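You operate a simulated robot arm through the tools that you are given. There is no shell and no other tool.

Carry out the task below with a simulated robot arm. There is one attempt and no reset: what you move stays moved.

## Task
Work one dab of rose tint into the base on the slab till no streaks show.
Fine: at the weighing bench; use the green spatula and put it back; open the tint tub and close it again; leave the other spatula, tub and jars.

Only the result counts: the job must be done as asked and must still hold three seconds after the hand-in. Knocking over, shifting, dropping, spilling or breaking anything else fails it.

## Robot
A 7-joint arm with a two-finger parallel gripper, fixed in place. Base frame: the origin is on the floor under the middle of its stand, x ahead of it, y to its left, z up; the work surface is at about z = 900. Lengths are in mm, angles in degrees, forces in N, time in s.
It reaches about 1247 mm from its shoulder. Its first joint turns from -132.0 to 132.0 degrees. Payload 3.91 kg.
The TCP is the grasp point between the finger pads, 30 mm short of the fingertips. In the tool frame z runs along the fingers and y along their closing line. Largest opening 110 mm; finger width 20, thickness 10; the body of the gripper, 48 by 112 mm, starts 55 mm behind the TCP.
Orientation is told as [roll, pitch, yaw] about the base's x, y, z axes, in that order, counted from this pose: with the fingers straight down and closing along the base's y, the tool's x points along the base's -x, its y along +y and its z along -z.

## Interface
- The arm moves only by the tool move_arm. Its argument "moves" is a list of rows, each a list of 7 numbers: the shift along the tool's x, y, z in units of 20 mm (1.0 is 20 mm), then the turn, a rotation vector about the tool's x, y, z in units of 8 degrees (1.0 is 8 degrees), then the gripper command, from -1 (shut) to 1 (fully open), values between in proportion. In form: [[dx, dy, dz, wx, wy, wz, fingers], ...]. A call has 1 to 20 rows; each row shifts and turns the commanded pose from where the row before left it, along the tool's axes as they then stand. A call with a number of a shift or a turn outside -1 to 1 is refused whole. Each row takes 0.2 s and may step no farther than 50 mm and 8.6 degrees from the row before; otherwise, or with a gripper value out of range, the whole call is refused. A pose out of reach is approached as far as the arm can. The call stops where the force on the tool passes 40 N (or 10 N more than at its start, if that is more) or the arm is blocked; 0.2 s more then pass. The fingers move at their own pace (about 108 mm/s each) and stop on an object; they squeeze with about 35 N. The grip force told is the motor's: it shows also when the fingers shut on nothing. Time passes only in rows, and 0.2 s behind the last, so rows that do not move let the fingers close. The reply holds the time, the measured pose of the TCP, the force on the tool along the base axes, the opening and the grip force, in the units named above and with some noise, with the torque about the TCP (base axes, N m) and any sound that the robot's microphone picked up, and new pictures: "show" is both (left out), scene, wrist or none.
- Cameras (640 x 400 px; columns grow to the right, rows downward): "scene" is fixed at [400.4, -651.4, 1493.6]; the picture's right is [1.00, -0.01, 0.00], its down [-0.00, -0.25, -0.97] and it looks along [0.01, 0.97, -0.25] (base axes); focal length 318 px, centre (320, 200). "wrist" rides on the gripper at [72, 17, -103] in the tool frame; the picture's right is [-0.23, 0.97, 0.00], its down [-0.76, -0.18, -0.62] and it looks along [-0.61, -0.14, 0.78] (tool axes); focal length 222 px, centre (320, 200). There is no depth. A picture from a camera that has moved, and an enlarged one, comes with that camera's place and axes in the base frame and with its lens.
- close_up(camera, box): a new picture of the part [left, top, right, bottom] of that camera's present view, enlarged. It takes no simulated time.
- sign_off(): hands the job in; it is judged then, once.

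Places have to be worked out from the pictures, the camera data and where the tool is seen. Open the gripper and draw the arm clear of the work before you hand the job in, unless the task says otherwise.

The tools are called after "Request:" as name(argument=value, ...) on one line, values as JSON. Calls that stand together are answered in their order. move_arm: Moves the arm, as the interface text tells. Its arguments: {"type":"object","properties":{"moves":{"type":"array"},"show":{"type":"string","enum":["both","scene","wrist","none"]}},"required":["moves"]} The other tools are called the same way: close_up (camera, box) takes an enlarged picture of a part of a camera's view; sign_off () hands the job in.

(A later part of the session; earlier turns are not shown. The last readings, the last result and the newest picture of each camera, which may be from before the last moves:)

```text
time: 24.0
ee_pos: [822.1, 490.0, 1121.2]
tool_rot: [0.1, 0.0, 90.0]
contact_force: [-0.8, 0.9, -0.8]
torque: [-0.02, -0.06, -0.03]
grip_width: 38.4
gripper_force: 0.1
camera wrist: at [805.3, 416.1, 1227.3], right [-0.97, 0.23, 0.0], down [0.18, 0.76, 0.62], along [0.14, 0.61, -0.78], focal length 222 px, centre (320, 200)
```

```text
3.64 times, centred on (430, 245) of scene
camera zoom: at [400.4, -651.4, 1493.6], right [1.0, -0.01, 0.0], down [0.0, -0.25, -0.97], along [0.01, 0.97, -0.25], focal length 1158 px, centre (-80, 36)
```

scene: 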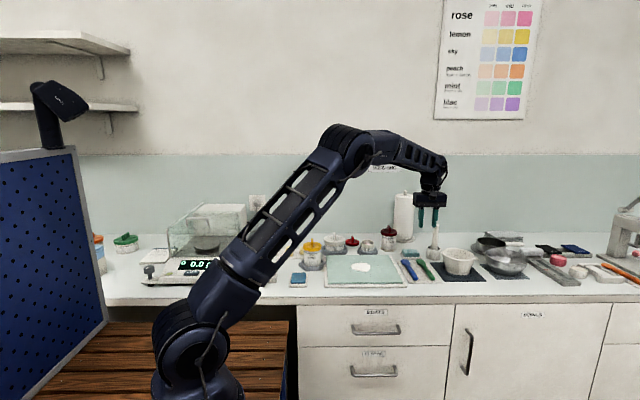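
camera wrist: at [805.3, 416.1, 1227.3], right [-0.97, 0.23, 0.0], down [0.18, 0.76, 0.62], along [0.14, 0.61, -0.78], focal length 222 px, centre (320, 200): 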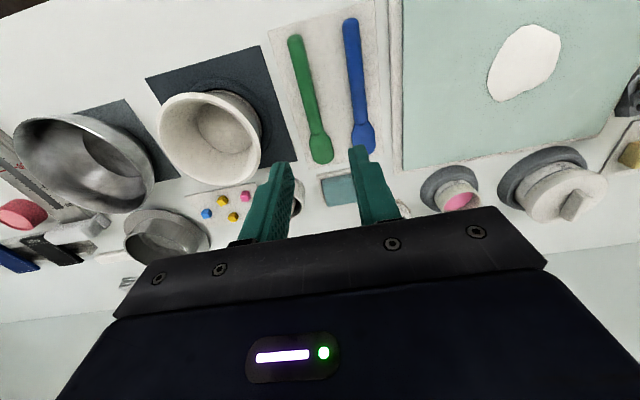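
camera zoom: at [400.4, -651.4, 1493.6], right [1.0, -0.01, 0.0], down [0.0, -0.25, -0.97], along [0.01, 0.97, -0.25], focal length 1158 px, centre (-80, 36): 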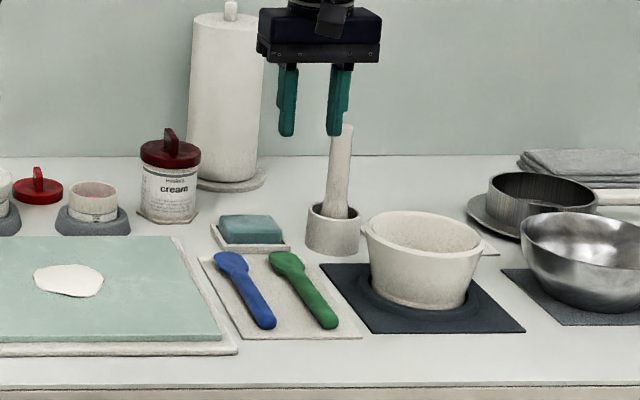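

The green spatula lies along y at x≈837.5, with the handle from y≈425 to 540 and the head to y≈595. I'll tilt the tool 40° outward, so the head will hang downward when the tool is upright again, and approach to about 65 mm above the grasp point.

Request:
move_arm(moves=[[0, 0, 0, 0, -1, 0, -0.3], [0, 0, 0, 0, -1, 0, -0.3], [0, 0, 0, 0, -1, 0, -0.3], [0, 0, 0, 0, -1, 0, -0.3], [0, 0, 0, 0, -1, 0, -0.3], [0.74, -0.15, 0.96, 0, 0, 0, -0.3], [0.74, -0.15, 0.96, 0, 0, 0, -0.3], [0.74, -0.15, 0.96, 0, 0, 0, -0.3], [0.74, -0.15, 0.96, 0, 0, 0, -0.3], [0.74, -0.15, 0.96, 0, 0, 0, -0.3]])

Request:
close_up(camera="wrist", box=[220, 80, 420, 220])

Request:
close_up(camera="scene", box=[390, 210, 470, 290])

```text
time: 26.2
ee_pos: [836.6, 493.4, 999.9]
tool_rot: [-0.1, -40.1, 89.9]
contact_force: [-0.8, -0.3, 0.8]
torque: [0.0, -0.01, 0.01]
grip_width: 38.3
gripper_force: 0.0
camera wrist: at [819.8, 371.7, 1035.2], right [-0.97, 0.17, 0.15], down [0.18, 0.18, 0.97], along [0.14, 0.97, -0.21], focal length 222 px, centre (320, 200)
```

scene: 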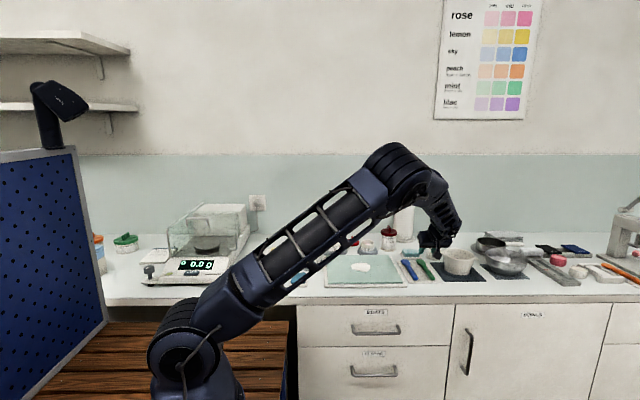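
wrist: 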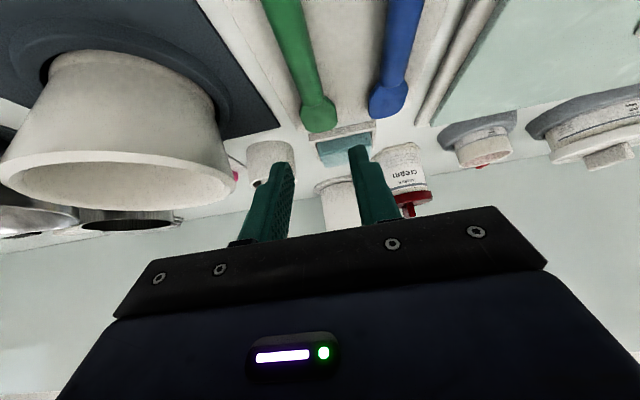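

```text
2.86 times, centred on (320, 150) of wrist
camera zoom: at [819.8, 371.7, 1035.2], right [-0.97, 0.17, 0.15], down [0.18, 0.18, 0.97], along [0.14, 0.97, -0.21], focal length 635 px, centre (320, 343)
```

zoom: 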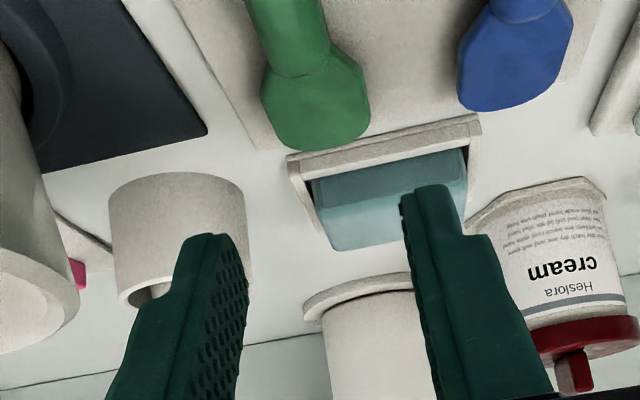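

```text
5.00 times, centred on (430, 250) of scene
camera zoom: at [400.4, -651.4, 1493.6], right [1.0, -0.01, 0.0], down [0.0, -0.25, -0.97], along [0.01, 0.97, -0.25], focal length 1592 px, centre (-230, -50)
```

zoom: 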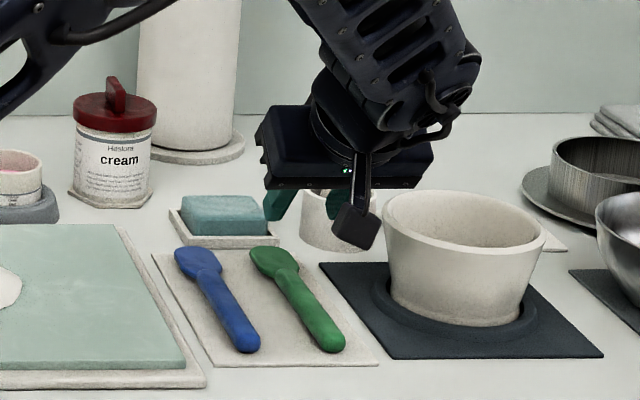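

The tool axis is within about 1 mm of the spatula's line (x≈837). The mortar rim (left edge x≈900, y≈516) should clear the tilted gripper body, but I'll go down in stages and watch.

Request:
move_arm(moves=[[0.5, 0, 0.64, 0, 0, 0, -0.3], [0.5, 0, 0.64, 0, 0, 0, -0.3], [0.5, 0, 0.64, 0, 0, 0, -0.3]])

Request:
close_up(camera="wrist", box=[220, 60, 420, 220])

Request:
close_up(camera="scene", box=[400, 220, 480, 290])

```text
time: 27.0
ee_pos: [837.3, 496.6, 952.9]
tool_rot: [0.0, -40.1, 89.9]
contact_force: [0.2, -0.2, -0.3]
torque: [0.01, -0.01, 0.02]
grip_width: 38.6
gripper_force: 0.2
camera wrist: at [820.3, 373.8, 987.1], right [-0.97, 0.17, 0.15], down [0.18, 0.18, 0.97], along [0.14, 0.97, -0.21], focal length 222 px, centre (320, 200)
```

scene: 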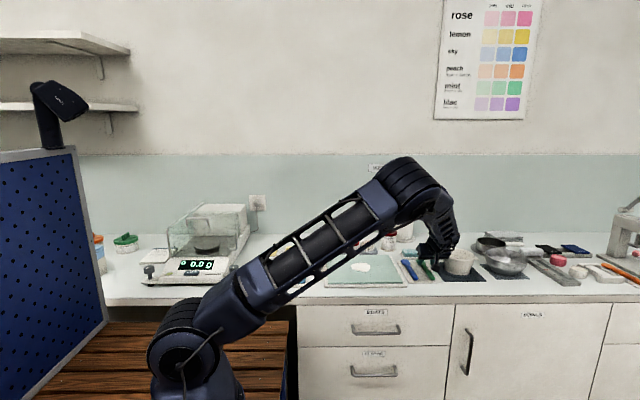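
wrist: 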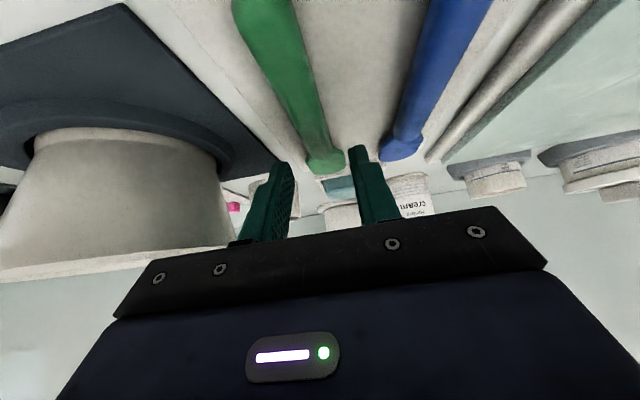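

```text
2.50 times, centred on (320, 140) of wrist
camera zoom: at [820.3, 373.8, 987.1], right [-0.97, 0.17, 0.15], down [0.18, 0.18, 0.97], along [0.14, 0.97, -0.21], focal length 555 px, centre (320, 350)
```

zoom: 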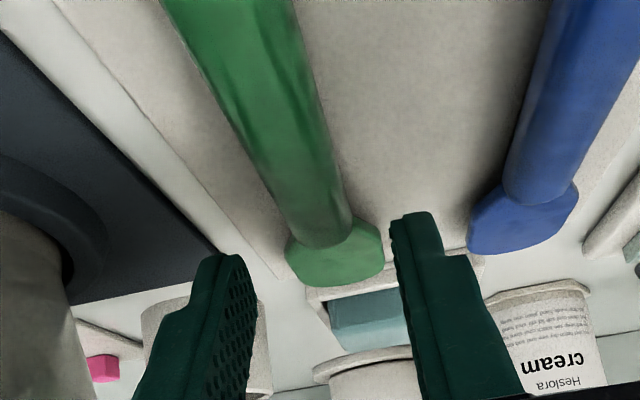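

```text
5.71 times, centred on (440, 255) of scene
camera zoom: at [400.4, -651.4, 1493.6], right [1.0, -0.01, 0.0], down [0.0, -0.25, -0.97], along [0.01, 0.97, -0.25], focal length 1819 px, centre (-366, -114)
```

zoom: 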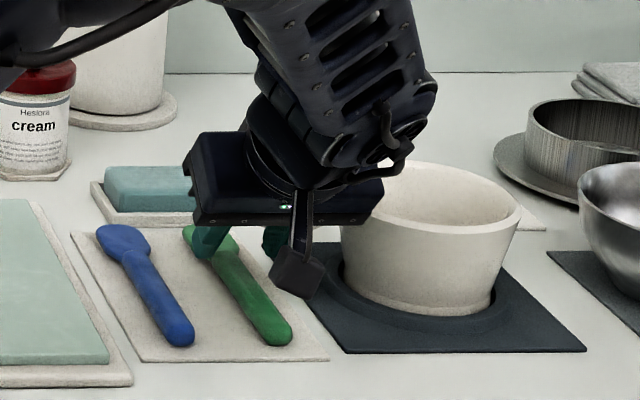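

No contact and the handle is centred between the fingers. I'll make the final short descent to TCP (837, 490, 935), keeping about 15 mm from the mortar rim.

Request:
move_arm(moves=[[0.27, 0.01, 0.15, 0, 0, 0, -0.3], [0.27, 0.01, 0.15, 0, 0, 0, -0.3], [0.27, 0.01, 0.15, 0, 0, 0, -0.3]], show="wrist")

Request:
close_up(camera="scene", box=[405, 235, 465, 285])

Request:
close_up(camera="wrist", box=[220, 80, 420, 220])

```text
time: 27.8
ee_pos: [836.2, 489.6, 933.9]
tool_rot: [0.0, -40.0, 89.9]
contact_force: [-0.2, -0.6, 0.2]
torque: [0.04, -0.01, -0.01]
grip_width: 38.6
gripper_force: 0.0
camera wrist: at [820.0, 366.5, 969.2], right [-0.97, 0.17, 0.15], down [0.18, 0.18, 0.97], along [0.14, 0.97, -0.21], focal length 222 px, centre (320, 200)
```

wrist: 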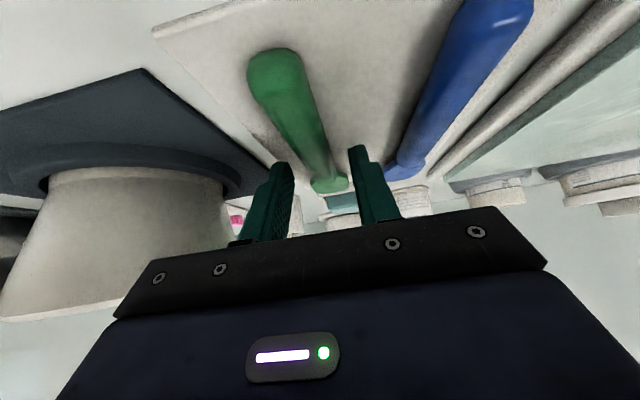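

```text
8.00 times, centred on (435, 260) of scene
camera zoom: at [400.4, -651.4, 1493.6], right [1.0, -0.01, 0.0], down [0.0, -0.25, -0.97], along [0.01, 0.97, -0.25], focal length 2547 px, centre (-600, -280)
```

zoom: 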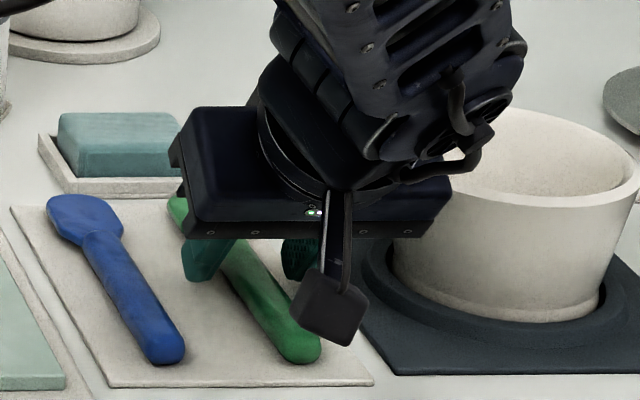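

```text
2.86 times, centred on (320, 150) of wrist
camera zoom: at [820.0, 366.5, 969.2], right [-0.97, 0.17, 0.15], down [0.18, 0.18, 0.97], along [0.14, 0.97, -0.21], focal length 635 px, centre (320, 343)
```

zoom: 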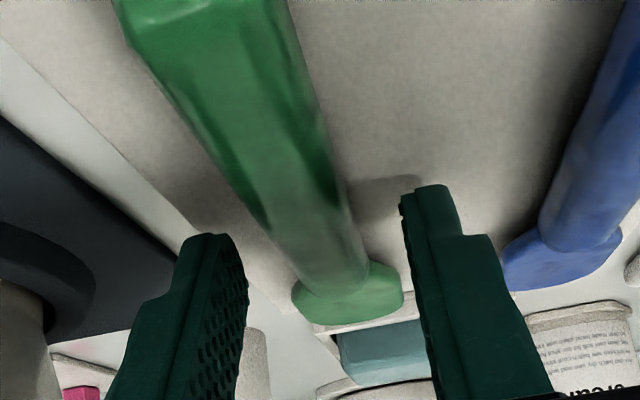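

The fingers straddle the handle about 1 mm off centre. I'll nudge 1 mm in +x and close on the handle.

Request:
move_arm(moves=[[0, -0.05, 0, 0, 0, 0, -0.3], [0, 0, 0, 0, 0, 0, -1], [0, 0, 0, 0, 0, 0, -1], [0, 0, 0, 0, 0, 0, -1]], show="wrist")

Request:
close_up(camera="wrist", box=[220, 80, 420, 220])

Request:
close_up(camera="scene", box=[405, 235, 465, 285])

```text
time: 28.8
ee_pos: [838.2, 489.1, 934.5]
tool_rot: [0.1, -39.9, 90.1]
contact_force: [0.7, -0.4, 0.0]
torque: [0.01, -0.01, 0.01]
grip_width: 17.7
gripper_force: 34.8
camera wrist: at [821.1, 366.8, 969.3], right [-0.97, 0.17, 0.15], down [0.18, 0.18, 0.97], along [0.14, 0.97, -0.21], focal length 222 px, centre (320, 200)
```

wrist: 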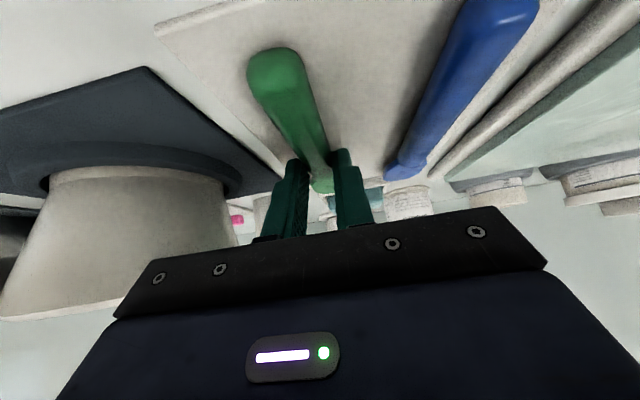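

```text
2.86 times, centred on (320, 150) of wrist
camera zoom: at [821.1, 366.8, 969.3], right [-0.97, 0.17, 0.15], down [0.18, 0.18, 0.97], along [0.14, 0.97, -0.21], focal length 635 px, centre (320, 343)
```

zoom: 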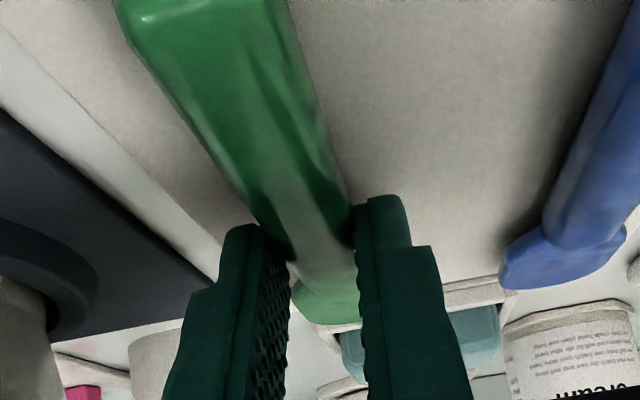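

```text
8.00 times, centred on (435, 260) of scene
camera zoom: at [400.4, -651.4, 1493.6], right [1.0, -0.01, 0.0], down [0.0, -0.25, -0.97], along [0.01, 0.97, -0.25], focal length 2547 px, centre (-600, -280)
```

zoom: 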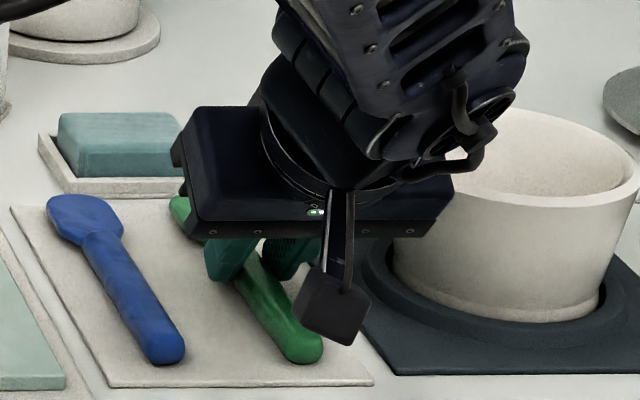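

The grip is firm at 17.7 mm and the spatula didn't shift. I'll lift straight up, slowly at first, and check that it stays put in the fingers.

Request:
move_arm(moves=[[-0.2, 0, -0.24, 0, 0, 0, -1], [-0.4, 0, -0.48, 0, 0, 0, -1], [-0.6, 0, -0.72, 0, 0, 0, -1], [-0.64, 0, -0.766, 0, 0, 0, -1], [-0.64, 0, -0.766, 0, 0, 0, -1], [-0.64, 0, -0.766, 0, 0, 0, -1]])

Request:
close_up(camera="scene", box=[400, 210, 480, 290])

Request:
close_up(camera="wrist", box=[220, 80, 420, 220])

```text
time: 30.2
ee_pos: [839.4, 487.5, 1032.6]
tool_rot: [0.1, -39.9, 90.0]
contact_force: [0.4, 0.3, -1.3]
torque: [0.02, 0.02, 0.01]
grip_width: 17.8
gripper_force: 35.0
camera wrist: at [821.5, 366.5, 1067.4], right [-0.97, 0.17, 0.15], down [0.18, 0.18, 0.97], along [0.14, 0.97, -0.21], focal length 222 px, centre (320, 200)
```

scene: 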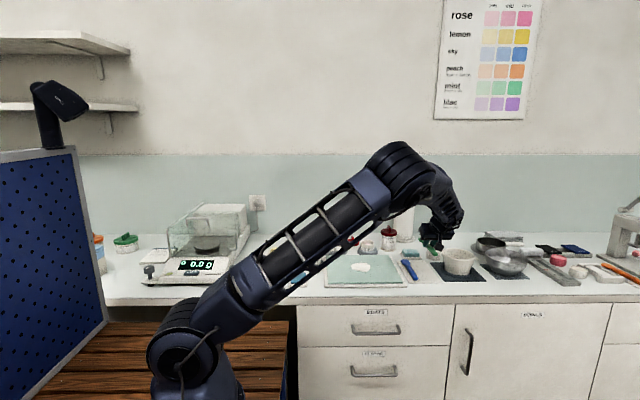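
wrist: 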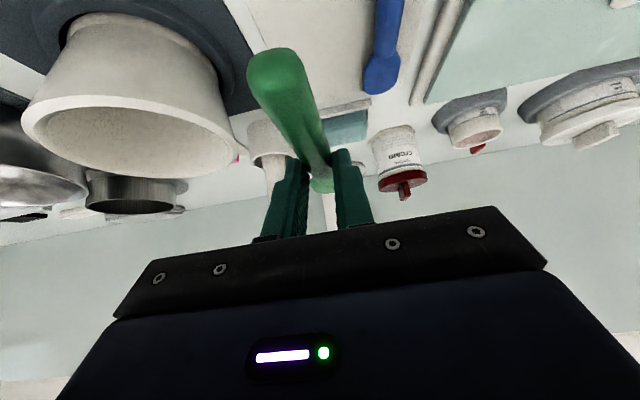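

```text
5.00 times, centred on (440, 250) of scene
camera zoom: at [400.4, -651.4, 1493.6], right [1.0, -0.01, 0.0], down [0.0, -0.25, -0.97], along [0.01, 0.97, -0.25], focal length 1592 px, centre (-280, -50)
```

zoom: 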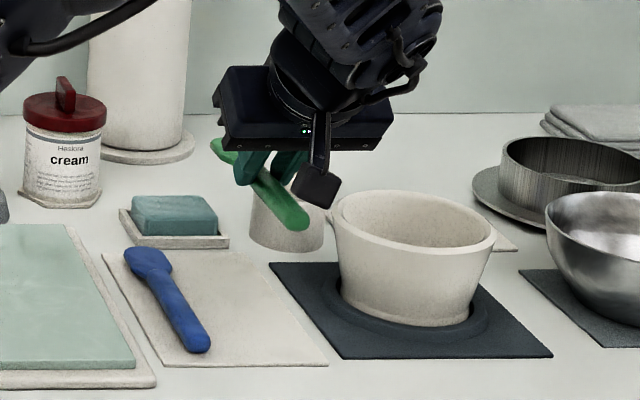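

```text
2.86 times, centred on (320, 150) of wrist
camera zoom: at [821.5, 366.5, 1067.4], right [-0.97, 0.17, 0.15], down [0.18, 0.18, 0.97], along [0.14, 0.97, -0.21], focal length 635 px, centre (320, 343)
```

zoom: 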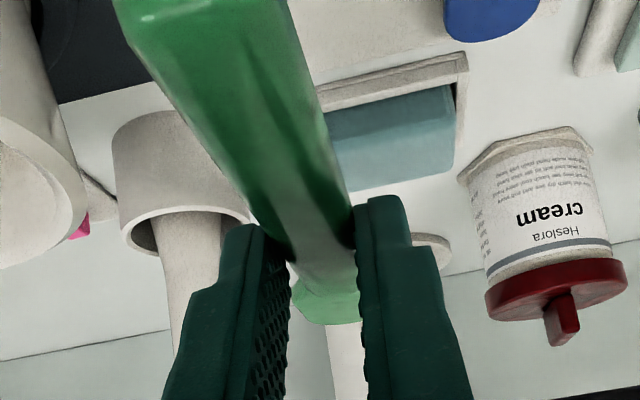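

The spatula is held securely, unchanged in the fingers. I'll lift higher and swing the tool back past upright so the head points about 54° downward, then check the tip.

Request:
move_arm(moves=[[-0.64, 0, -0.766, 0, 0, 0, -1], [-0.64, 0, -0.766, 0, 0, 0, -1], [-0.64, 0, -0.766, 0, 0, 0, -1], [-0.64, 0, -0.766, 0, 0, 0, -1], [-0.64, 0, -0.766, 0, 0, 0, -1], [0, 0, 0, 0, 0.75, 0, -1], [0, 0, 0, 0, 0.75, 0, -1], [0, 0, 0, 0, 0.75, 0, -1], [0, 0, 0, 0, 0.75, 0, -1], [0, 0, 0, 0, 0.75, 0, -1], [0, 0, 0, 0, 0.75, 0, -1], [0, 0, 0, 0, 0.75, 0, -1], [0, 0, 0, 0, 0.75, 0, -1], [0, 0, 0, 0, 0.75, 0, -1]])

Request:
close_up(camera="scene", box=[400, 170, 480, 270])

Request:
close_up(camera="wrist", box=[220, 60, 420, 220])

```text
time: 33.2
ee_pos: [838.5, 488.6, 1132.3]
tool_rot: [-0.1, 14.1, 89.9]
contact_force: [0.0, -0.9, 0.6]
torque: [0.02, 0.03, 0.02]
grip_width: 17.7
gripper_force: 35.1
camera wrist: at [821.2, 442.4, 1252.7], right [-0.97, 0.22, -0.06], down [0.18, 0.89, 0.42], along [0.14, 0.4, -0.91], focal length 222 px, centre (320, 200)
```

scene: 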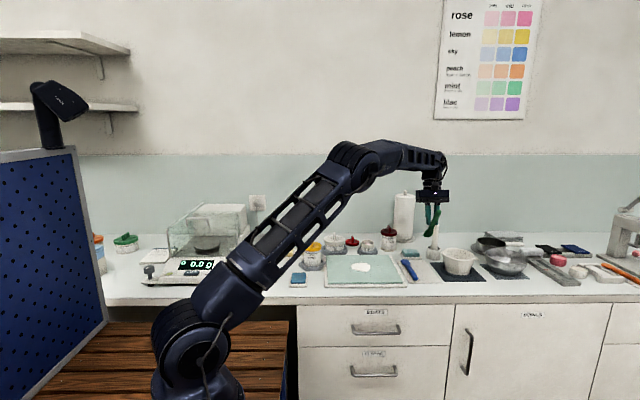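
wrist: 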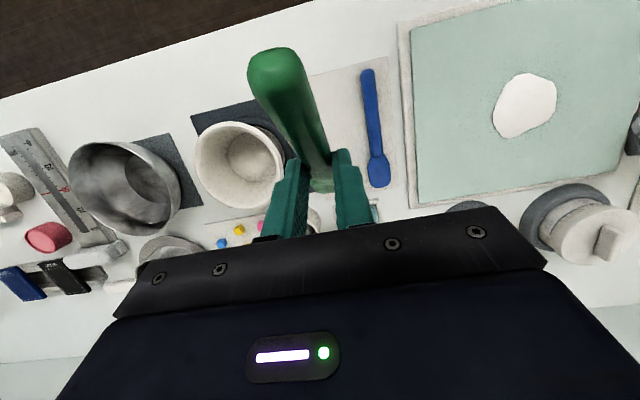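

```text
4.00 times, centred on (440, 220) of scene
camera zoom: at [400.4, -651.4, 1493.6], right [1.0, -0.01, 0.0], down [0.0, -0.25, -0.97], along [0.01, 0.97, -0.25], focal length 1273 px, centre (-160, 120)
```

zoom: 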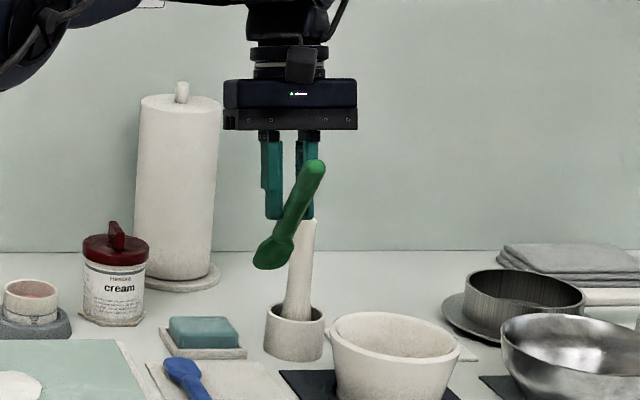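

```text
2.50 times, centred on (320, 140) of wrist
camera zoom: at [821.2, 442.4, 1252.7], right [-0.97, 0.22, -0.06], down [0.18, 0.89, 0.42], along [0.14, 0.4, -0.91], focal length 555 px, centre (320, 350)
```

zoom: 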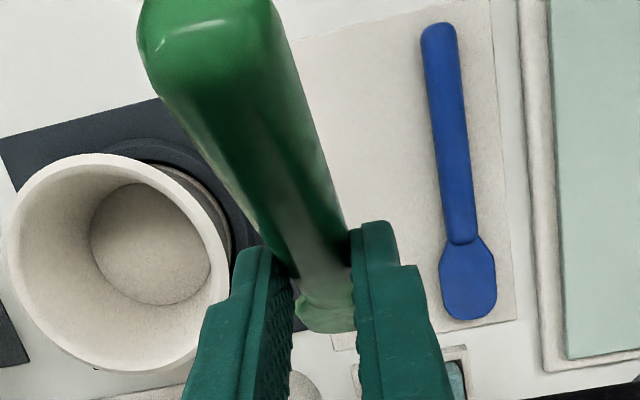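

The head now points steeply downward as planned. I'll zoom to calibrate exactly where the tip is relative to the gripper.

Request:
close_up(camera="scene", box=[415, 195, 445, 240])

Request:
close_up(camera="wrist", box=[280, 140, 360, 210])

```text
8.89 times, centred on (430, 218) of scene
camera zoom: at [400.4, -651.4, 1493.6], right [1.0, -0.01, 0.0], down [0.0, -0.25, -0.97], along [0.01, 0.97, -0.25], focal length 2830 px, centre (-658, 44)
```

zoom: 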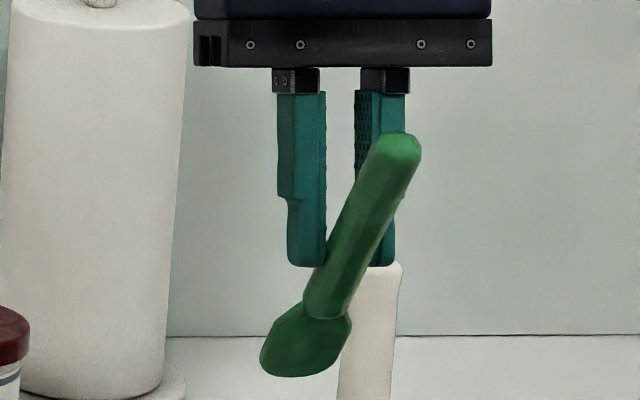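

```text
5.71 times, centred on (320, 175) of wrist
camera zoom: at [821.2, 442.4, 1252.7], right [-0.97, 0.22, -0.06], down [0.18, 0.89, 0.42], along [0.14, 0.4, -0.91], focal length 1269 px, centre (320, 343)
```

zoom: 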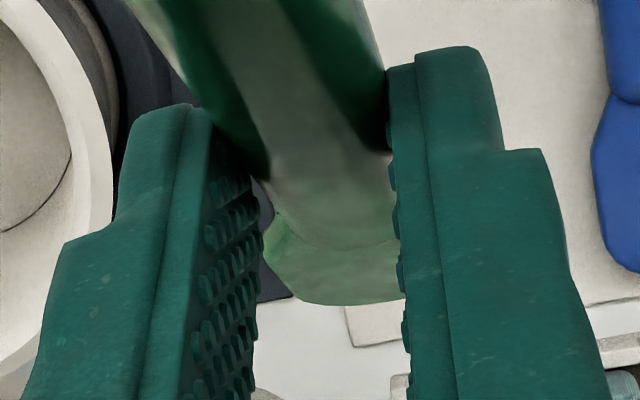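

The tip lies about 35 mm beyond the TCP in y and 89 mm below it (its lowest edge at −92 mm). I'll carry it over the open rose tub (634.5, 694), staying high at z≈1132.

Request:
move_arm(moves=[[-0.713, 0.85, -0.178, 0, 0, 0, -1], [-0.713, 0.85, -0.178, 0, 0, 0, -1], [-0.713, 0.85, -0.178, 0, 0, 0, -1], [-0.713, 0.85, -0.178, 0, 0, 0, -1], [-0.713, 0.85, -0.178, 0, 0, 0, -1], [-0.713, 0.85, -0.178, 0, 0, 0, -1], [-0.713, 0.85, -0.178, 0, 0, 0, -1], [-0.713, 0.85, -0.178, 0, 0, 0, -1], [-0.713, 0.85, -0.178, 0, 0, 0, -1], [-0.713, 0.85, -0.178, 0, 0, 0, -1], [-0.713, 0.85, -0.178, 0, 0, 0, -1], [-0.713, 0.85, -0.178, 0, 0, 0, -1]])

Request:
close_up(camera="scene", box=[345, 195, 395, 260])

Request:
close_up(camera="wrist", box=[240, 60, 400, 210])

```text
time: 35.8
ee_pos: [634.6, 666.3, 1132.6]
tool_rot: [-0.1, 13.9, 90.0]
contact_force: [0.6, 0.3, -0.7]
torque: [0.0, 0.06, -0.02]
grip_width: 17.6
gripper_force: 34.7
camera wrist: at [617.4, 619.9, 1252.5], right [-0.97, 0.22, -0.06], down [0.18, 0.89, 0.42], along [0.14, 0.4, -0.91], focal length 222 px, centre (320, 200)
```

scene: 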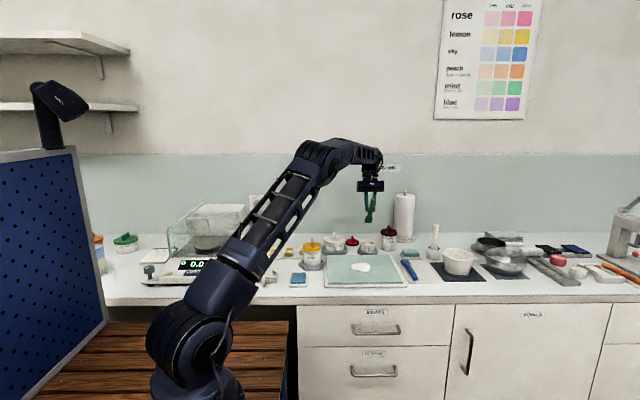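
wrist: 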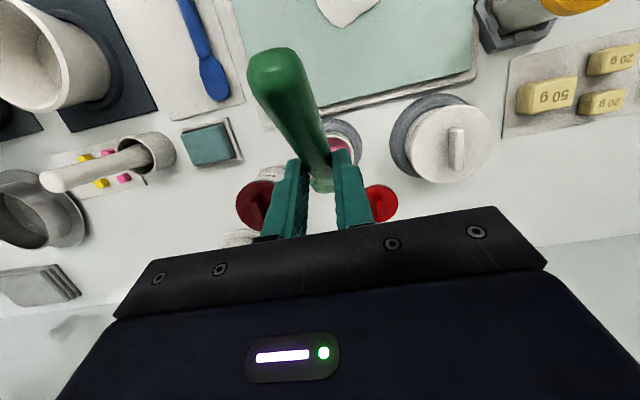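

```text
6.15 times, centred on (370, 228) of scene
camera zoom: at [400.4, -651.4, 1493.6], right [1.0, -0.01, 0.0], down [0.0, -0.25, -0.97], along [0.01, 0.97, -0.25], focal length 1959 px, centre (12, 31)
```

zoom: 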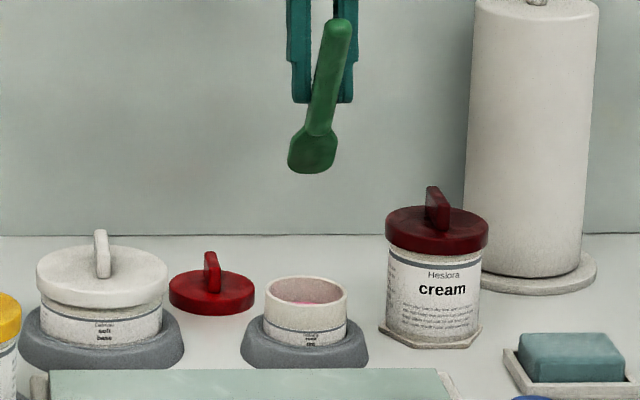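

```text
2.67 times, centred on (320, 135) of wrist
camera zoom: at [617.4, 619.9, 1252.5], right [-0.97, 0.22, -0.06], down [0.18, 0.89, 0.42], along [0.14, 0.4, -0.91], focal length 592 px, centre (320, 373)
```

zoom: 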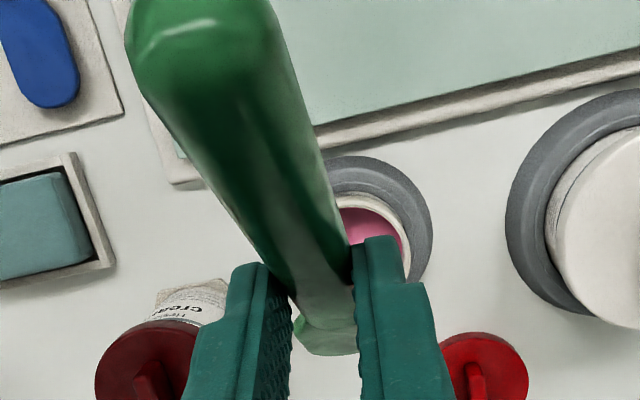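

The tip is about 2 mm right of the tub centre and otherwise lined up. I'll correct that and go down until the tip is just above the rim, then check again.

Request:
move_arm(moves=[[-0.235, 0.03, 0.94, 0, 0, 0, -1], [-0.235, 0.03, 0.94, 0, 0, 0, -1], [-0.235, 0.03, 0.94, 0, 0, 0, -1], [-0.235, 0.03, 0.94, 0, 0, 0, -1]], show="wrist")

Request:
close_up(camera="scene", box=[350, 215, 390, 260])

Request:
close_up(camera="wrist", box=[240, 60, 400, 210])

```text
time: 36.8
ee_pos: [631.0, 666.0, 1055.3]
tool_rot: [0.1, 14.0, 90.0]
contact_force: [0.7, 0.5, -1.1]
torque: [0.02, -0.02, 0.01]
grip_width: 17.5
gripper_force: 35.5
camera wrist: at [614.4, 620.6, 1174.5], right [-0.97, 0.22, -0.06], down [0.18, 0.89, 0.42], along [0.14, 0.4, -0.91], focal length 222 px, centre (320, 200)
```

wrist: 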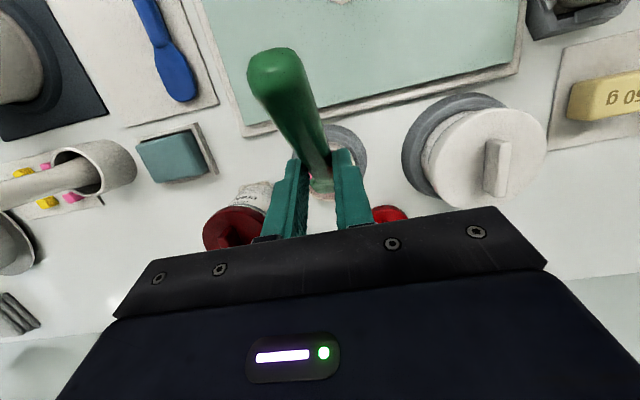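

```text
8.89 times, centred on (370, 238) of scene
camera zoom: at [400.4, -651.4, 1493.6], right [1.0, -0.01, 0.0], down [0.0, -0.25, -0.97], along [0.01, 0.97, -0.25], focal length 2830 px, centre (-124, -133)
```

zoom: 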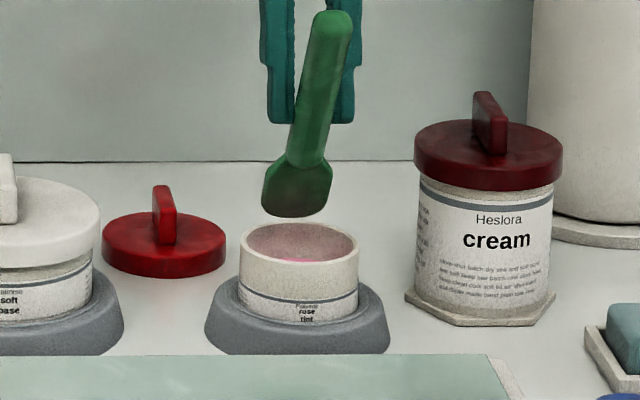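

```text
2.67 times, centred on (320, 135) of wrist
camera zoom: at [614.4, 620.6, 1174.5], right [-0.97, 0.22, -0.06], down [0.18, 0.89, 0.42], along [0.14, 0.4, -0.91], focal length 592 px, centre (320, 373)
```

zoom: 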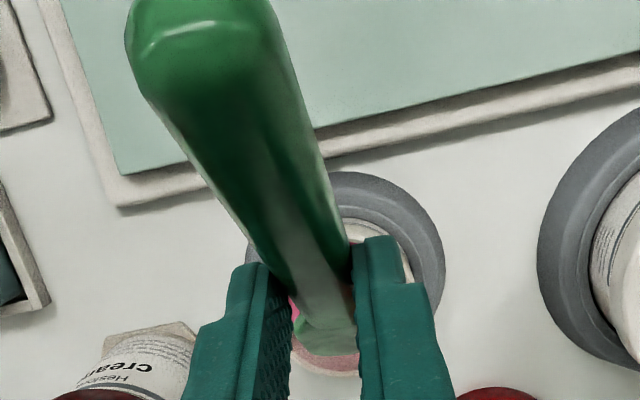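

The head is centred over the tub opening, just above the rim. I'll lower it about 42 mm so the tip goes a few millimetres into the tint, watching the force.

Request:
move_arm(moves=[[-0.128, 0, 0.51, 0, 0, 0, -1], [-0.128, 0, 0.51, 0, 0, 0, -1], [-0.128, 0, 0.51, 0, 0, 0, -1]], show="none")

Request:
close_up(camera="scene", box=[355, 225, 385, 260])

Request:
close_up(camera="wrist", box=[280, 120, 380, 210])

```text
time: 37.6
ee_pos: [631.6, 666.2, 1023.4]
tool_rot: [0.0, 14.0, 90.1]
contact_force: [0.5, 0.3, 0.2]
torque: [0.02, 0.02, -0.04]
grip_width: 17.5
gripper_force: 35.2
```

```text
11.43 times, centred on (370, 242) of scene
camera zoom: at [400.4, -651.4, 1493.6], right [1.0, -0.01, 0.0], down [0.0, -0.25, -0.97], along [0.01, 0.97, -0.25], focal length 3638 px, centre (-251, -286)
```

zoom: 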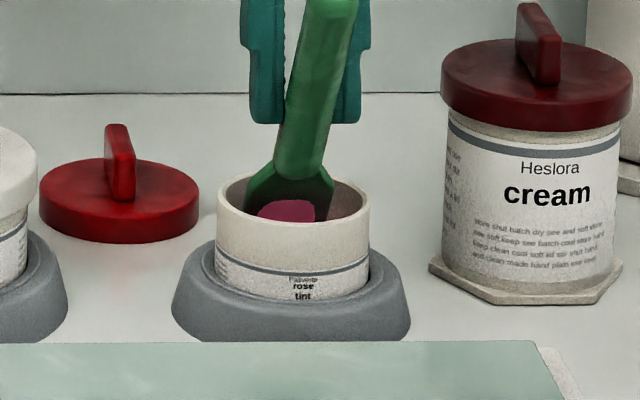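

```text
4.44 times, centred on (330, 165) of wrist
camera zoom: at [614.6, 620.5, 1142.8], right [-0.97, 0.22, -0.05], down [0.18, 0.89, 0.42], along [0.14, 0.4, -0.91], focal length 987 px, centre (276, 356)
```

zoom: 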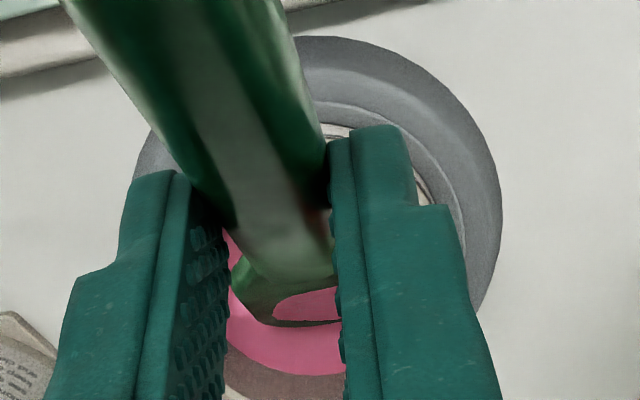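

A pink dab is now visible on both sides of the spatula head, so the tint is loaded. I'll lift straight out now without dipping again.

Request:
move_arm(moves=[[0.1, 0, -0.4, 0, 0, 0, -1], [0.15, 0, -0.6, 0, 0, 0, -1], [0.22, 0, -0.89, 0, 0, 0, -1], [0.22, 0, -0.89, 0, 0, 0, -1], [0.22, 0, -0.89, 0, 0, 0, -1], [0.22, 0, -0.89, 0, 0, 0, -1]])

Request:
close_up(camera="scene", box=[345, 205, 395, 260])

Request:
close_up(camera="scene", box=[320, 245, 410, 300])

```text
time: 39.0
ee_pos: [632.6, 666.0, 1118.1]
tool_rot: [0.0, 14.0, 89.9]
contact_force: [-0.3, -0.2, 0.1]
torque: [-0.01, 0.01, 0.0]
grip_width: 17.6
gripper_force: 35.4
camera wrist: at [615.4, 620.0, 1238.1], right [-0.97, 0.22, -0.05], down [0.18, 0.89, 0.42], along [0.14, 0.4, -0.91], focal length 222 px, centre (320, 200)
```

scene: 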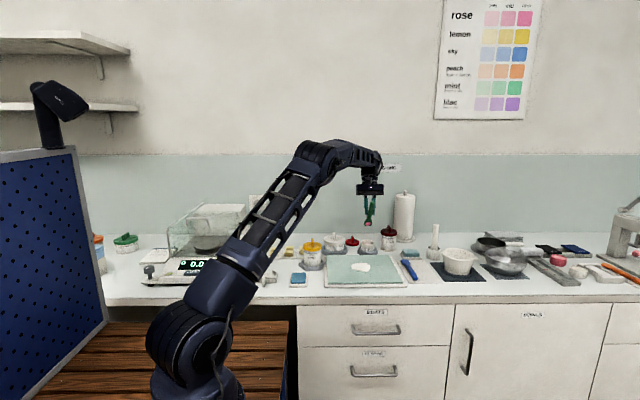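
wrist: 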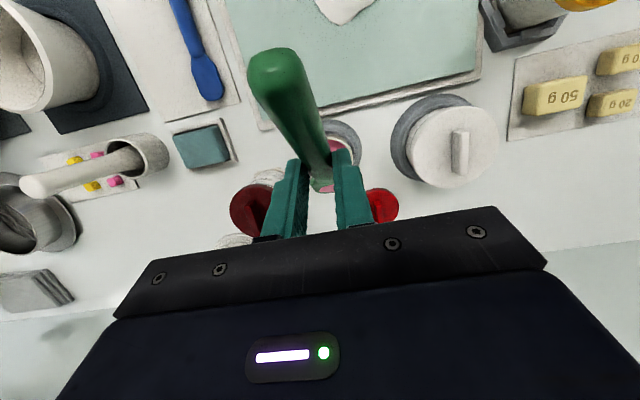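

```text
7.27 times, centred on (370, 232) of scene
camera zoom: at [400.4, -651.4, 1493.6], right [1.0, -0.01, 0.0], down [0.0, -0.25, -0.97], along [0.01, 0.97, -0.25], focal length 2315 px, centre (-44, -36)
```

zoom: 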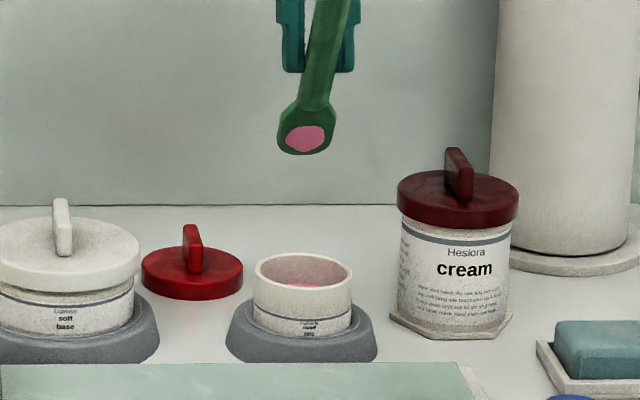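

```text
7.11 times, centred on (365, 272) of scene
camera zoom: at [400.4, -651.4, 1493.6], right [1.0, -0.01, 0.0], down [0.0, -0.25, -0.97], along [0.01, 0.97, -0.25], focal length 2264 px, centre (0, -316)
```

zoom: 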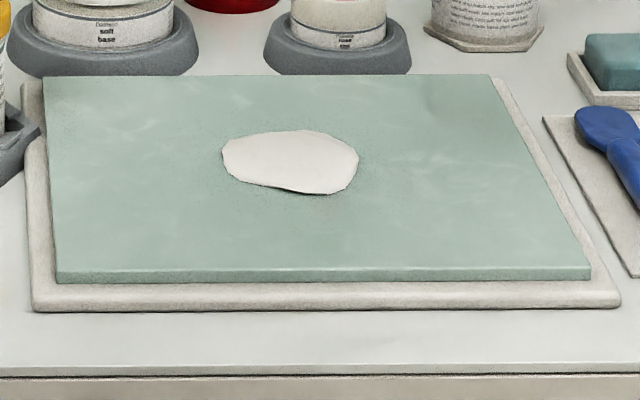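

The dab is on the blade. The base blob is centred near (578, 511) on the slab, whose surface is at about z≈915. I'll bring the tool upright (blade 40° down) and carry it over the blob.

Request:
move_arm(moves=[[0, 0, 0, 0, -0.875, 0, -1], [0, 0, 0, 0, -0.875, 0, -1], [0.955, 0.245, 0.3, 0, 0, 0, -1], [0.955, 0.245, 0.3, 0, 0, 0, -1], [0.955, 0.245, 0.3, 0, 0, 0, -1], [0.955, 0.245, 0.3, 0, 0, 0, -1], [0.955, 0.245, 0.3, 0, 0, 0, -1], [0.955, 0.245, 0.3, 0, 0, 0, -1], [0.955, 0.245, 0.3, 0, 0, 0, -1], [0.955, 0.245, 0.3, 0, 0, 0, -1], [0.955, 0.245, 0.3, 0, 0, 0, -1], [0.955, 0.245, 0.3, 0, 0, 0, -1], [0.955, 0.245, 0.3, 0, 0, 0, -1]])

Request:
close_up(camera="scene", box=[320, 220, 410, 300])

Request:
close_up(camera="wrist", box=[220, 40, 420, 210])

```text
time: 41.8
ee_pos: [578.2, 454.6, 1050.9]
tool_rot: [0.0, -0.1, 90.0]
contact_force: [-0.2, -0.4, -0.7]
torque: [-0.03, -0.03, 0.01]
grip_width: 17.6
gripper_force: 35.0
camera wrist: at [560.5, 383.1, 1156.6], right [-0.97, 0.23, 0.0], down [0.18, 0.76, 0.62], along [0.14, 0.61, -0.78], focal length 222 px, centre (320, 200)
```

scene: 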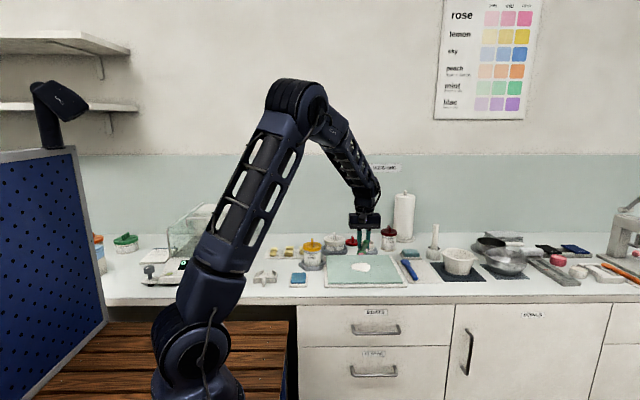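
wrist: 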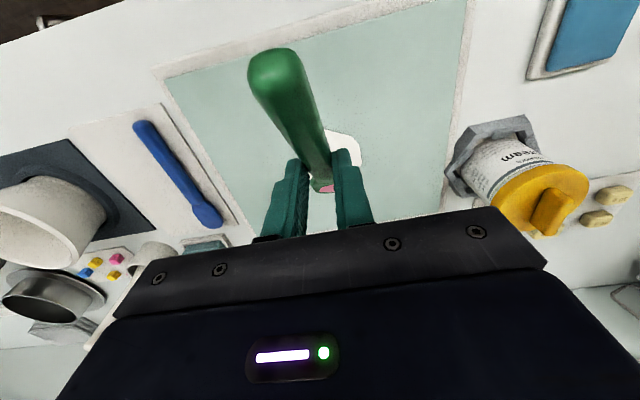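

```text
5.00 times, centred on (365, 260) of scene
camera zoom: at [400.4, -651.4, 1493.6], right [1.0, -0.01, 0.0], down [0.0, -0.25, -0.97], along [0.01, 0.97, -0.25], focal length 1592 px, centre (95, -100)
```

zoom: 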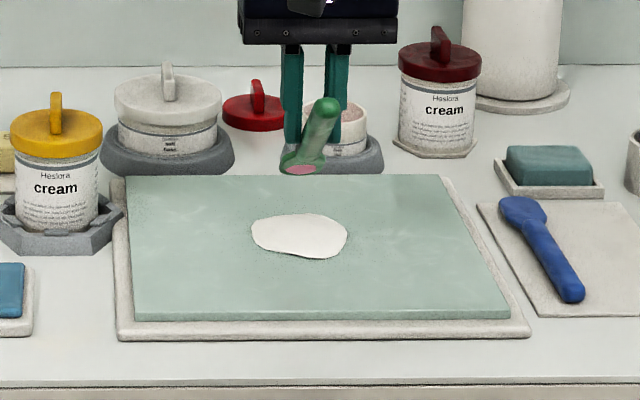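

```text
2.35 times, centred on (320, 125) of wrist
camera zoom: at [560.5, 383.1, 1156.6], right [-0.97, 0.23, 0.0], down [0.18, 0.76, 0.62], along [0.14, 0.61, -0.78], focal length 523 px, centre (320, 376)
```

zoom: 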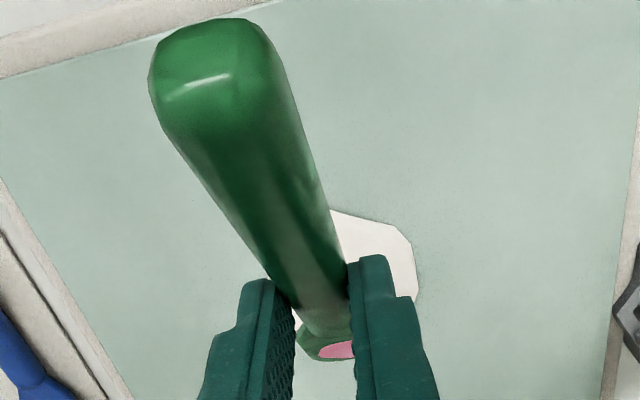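

The loaded tip hangs centred over the white base, about 50 mm up. I'll lower in stages toward the slab surface.

Request:
move_arm(moves=[[-0.1, 0, 0.75, 0, 0, 0, -1], [0, 0, 0.75, 0, 0, 0, -1], [0, 0, 0.7, 0, 0, 0, -1]], show="none")

Request:
close_up(camera="scene", box=[335, 235, 395, 285])

Request:
close_up(camera="wrist", box=[260, 100, 400, 210])

```text
time: 42.6
ee_pos: [578.5, 458.5, 1006.9]
tool_rot: [0.0, 0.0, 90.0]
contact_force: [-0.1, 0.2, -0.7]
torque: [-0.01, 0.02, 0.04]
grip_width: 17.7
gripper_force: 35.1
```

```text
8.00 times, centred on (365, 260) of scene
camera zoom: at [400.4, -651.4, 1493.6], right [1.0, -0.01, 0.0], down [0.0, -0.25, -0.97], along [0.01, 0.97, -0.25], focal length 2547 px, centre (-40, -280)
```

zoom: 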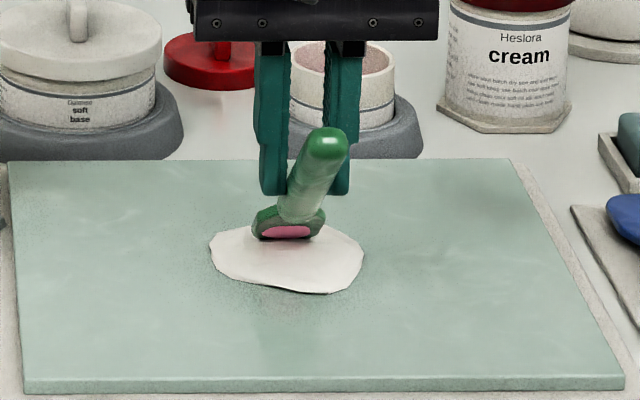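

```text
3.64 times, centred on (330, 155) of wrist
camera zoom: at [560.6, 384.7, 1112.7], right [-0.97, 0.23, 0.0], down [0.18, 0.76, 0.62], along [0.14, 0.61, -0.78], focal length 808 px, centre (284, 364)
```

zoom: 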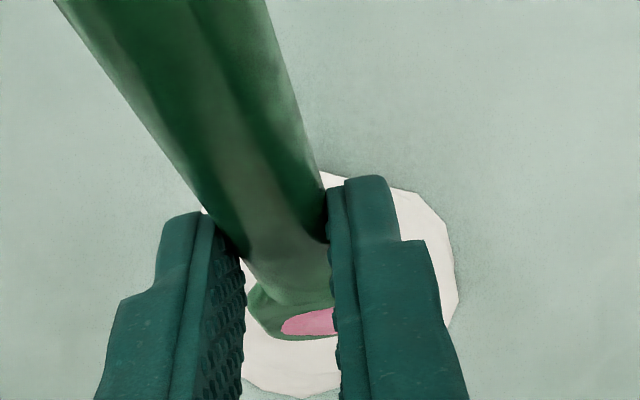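

The tip is a few millimetres above the base. I'll lower in 2 mm steps until it enters the base and I see transfer or feel contact.

Request:
move_arm(moves=[[0, 0, 0.1, 0, 0, 0, -1], [0, 0, 0.1, 0, 0, 0, -1], [0, 0, 0.1, 0, 0, 0, -1]], show="none")

Request:
close_up(camera="scene", box=[345, 245, 385, 280])

Request:
close_up(camera="wrist", box=[260, 100, 400, 210])

```text
time: 43.4
ee_pos: [577.9, 458.3, 1003.2]
tool_rot: [-0.1, -0.2, 90.0]
contact_force: [-1.4, -2.6, 12.0]
torque: [0.47, 0.11, 0.1]
grip_width: 17.5
gripper_force: 35.3
```

```text
11.43 times, centred on (365, 262) of scene
camera zoom: at [400.4, -651.4, 1493.6], right [1.0, -0.01, 0.0], down [0.0, -0.25, -0.97], along [0.01, 0.97, -0.25], focal length 3638 px, centre (-194, -514)
```

zoom: 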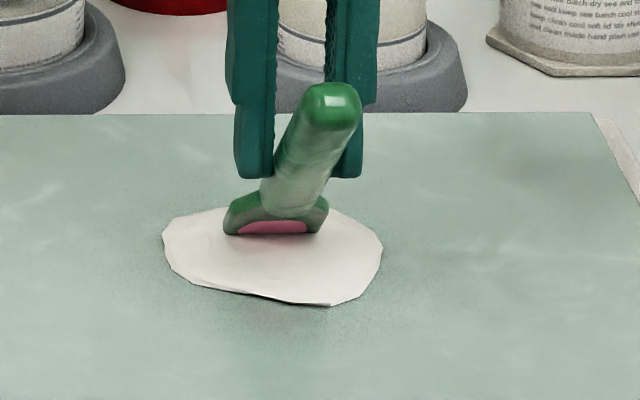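

```text
3.64 times, centred on (330, 155) of wrist
camera zoom: at [560.9, 385.0, 1107.7], right [-0.97, 0.23, 0.0], down [0.18, 0.76, 0.62], along [0.14, 0.61, -0.78], focal length 808 px, centre (284, 364)
```

zoom: 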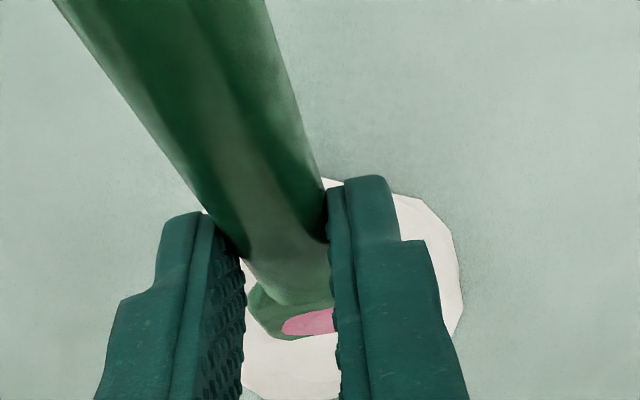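

The tip touches at TCP z≈1003 with 12 N, so the surface is at about z≈921 and the blob centre is at (577, 498). I'll ease off 1 mm and make a first small stroke to see how the tint transfers.

Request:
move_arm(moves=[[0, 0, -0.05, 0, 0, 0, -1], [0.3, 0, 0, 0, 0, 0, -1], [0.3, 0, 0, 0, 0, 0, -1], [0, 0.4, 0, 0, 0, 0, -1], [0, 0.4, 0, 0, 0, 0, -1]], show="none")

Request:
close_up(camera="scene", box=[345, 245, 385, 280])

Request:
close_up(camera="wrist", box=[260, 100, 400, 210])

```text
time: 44.6
ee_pos: [562.2, 446.1, 1001.8]
tool_rot: [-0.1, 0.0, 90.0]
contact_force: [0.5, -0.3, 5.0]
torque: [0.32, -0.09, -0.08]
grip_width: 17.7
gripper_force: 35.1
```

```text
11.43 times, centred on (365, 262) of scene
camera zoom: at [400.4, -651.4, 1493.6], right [1.0, -0.01, 0.0], down [0.0, -0.25, -0.97], along [0.01, 0.97, -0.25], focal length 3638 px, centre (-194, -514)
```

zoom: 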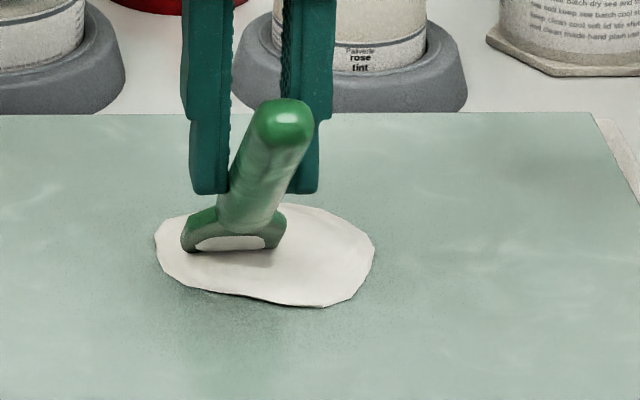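

```text
3.64 times, centred on (330, 155) of wrist
camera zoom: at [544.7, 373.3, 1107.7], right [-0.97, 0.23, 0.0], down [0.18, 0.76, 0.62], along [0.14, 0.61, -0.78], focal length 808 px, centre (284, 364)
```

zoom: 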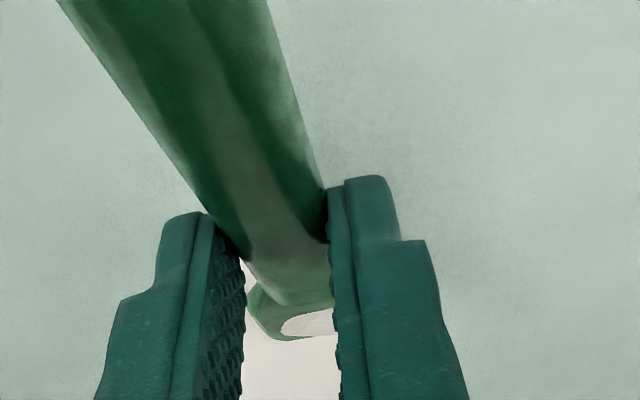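

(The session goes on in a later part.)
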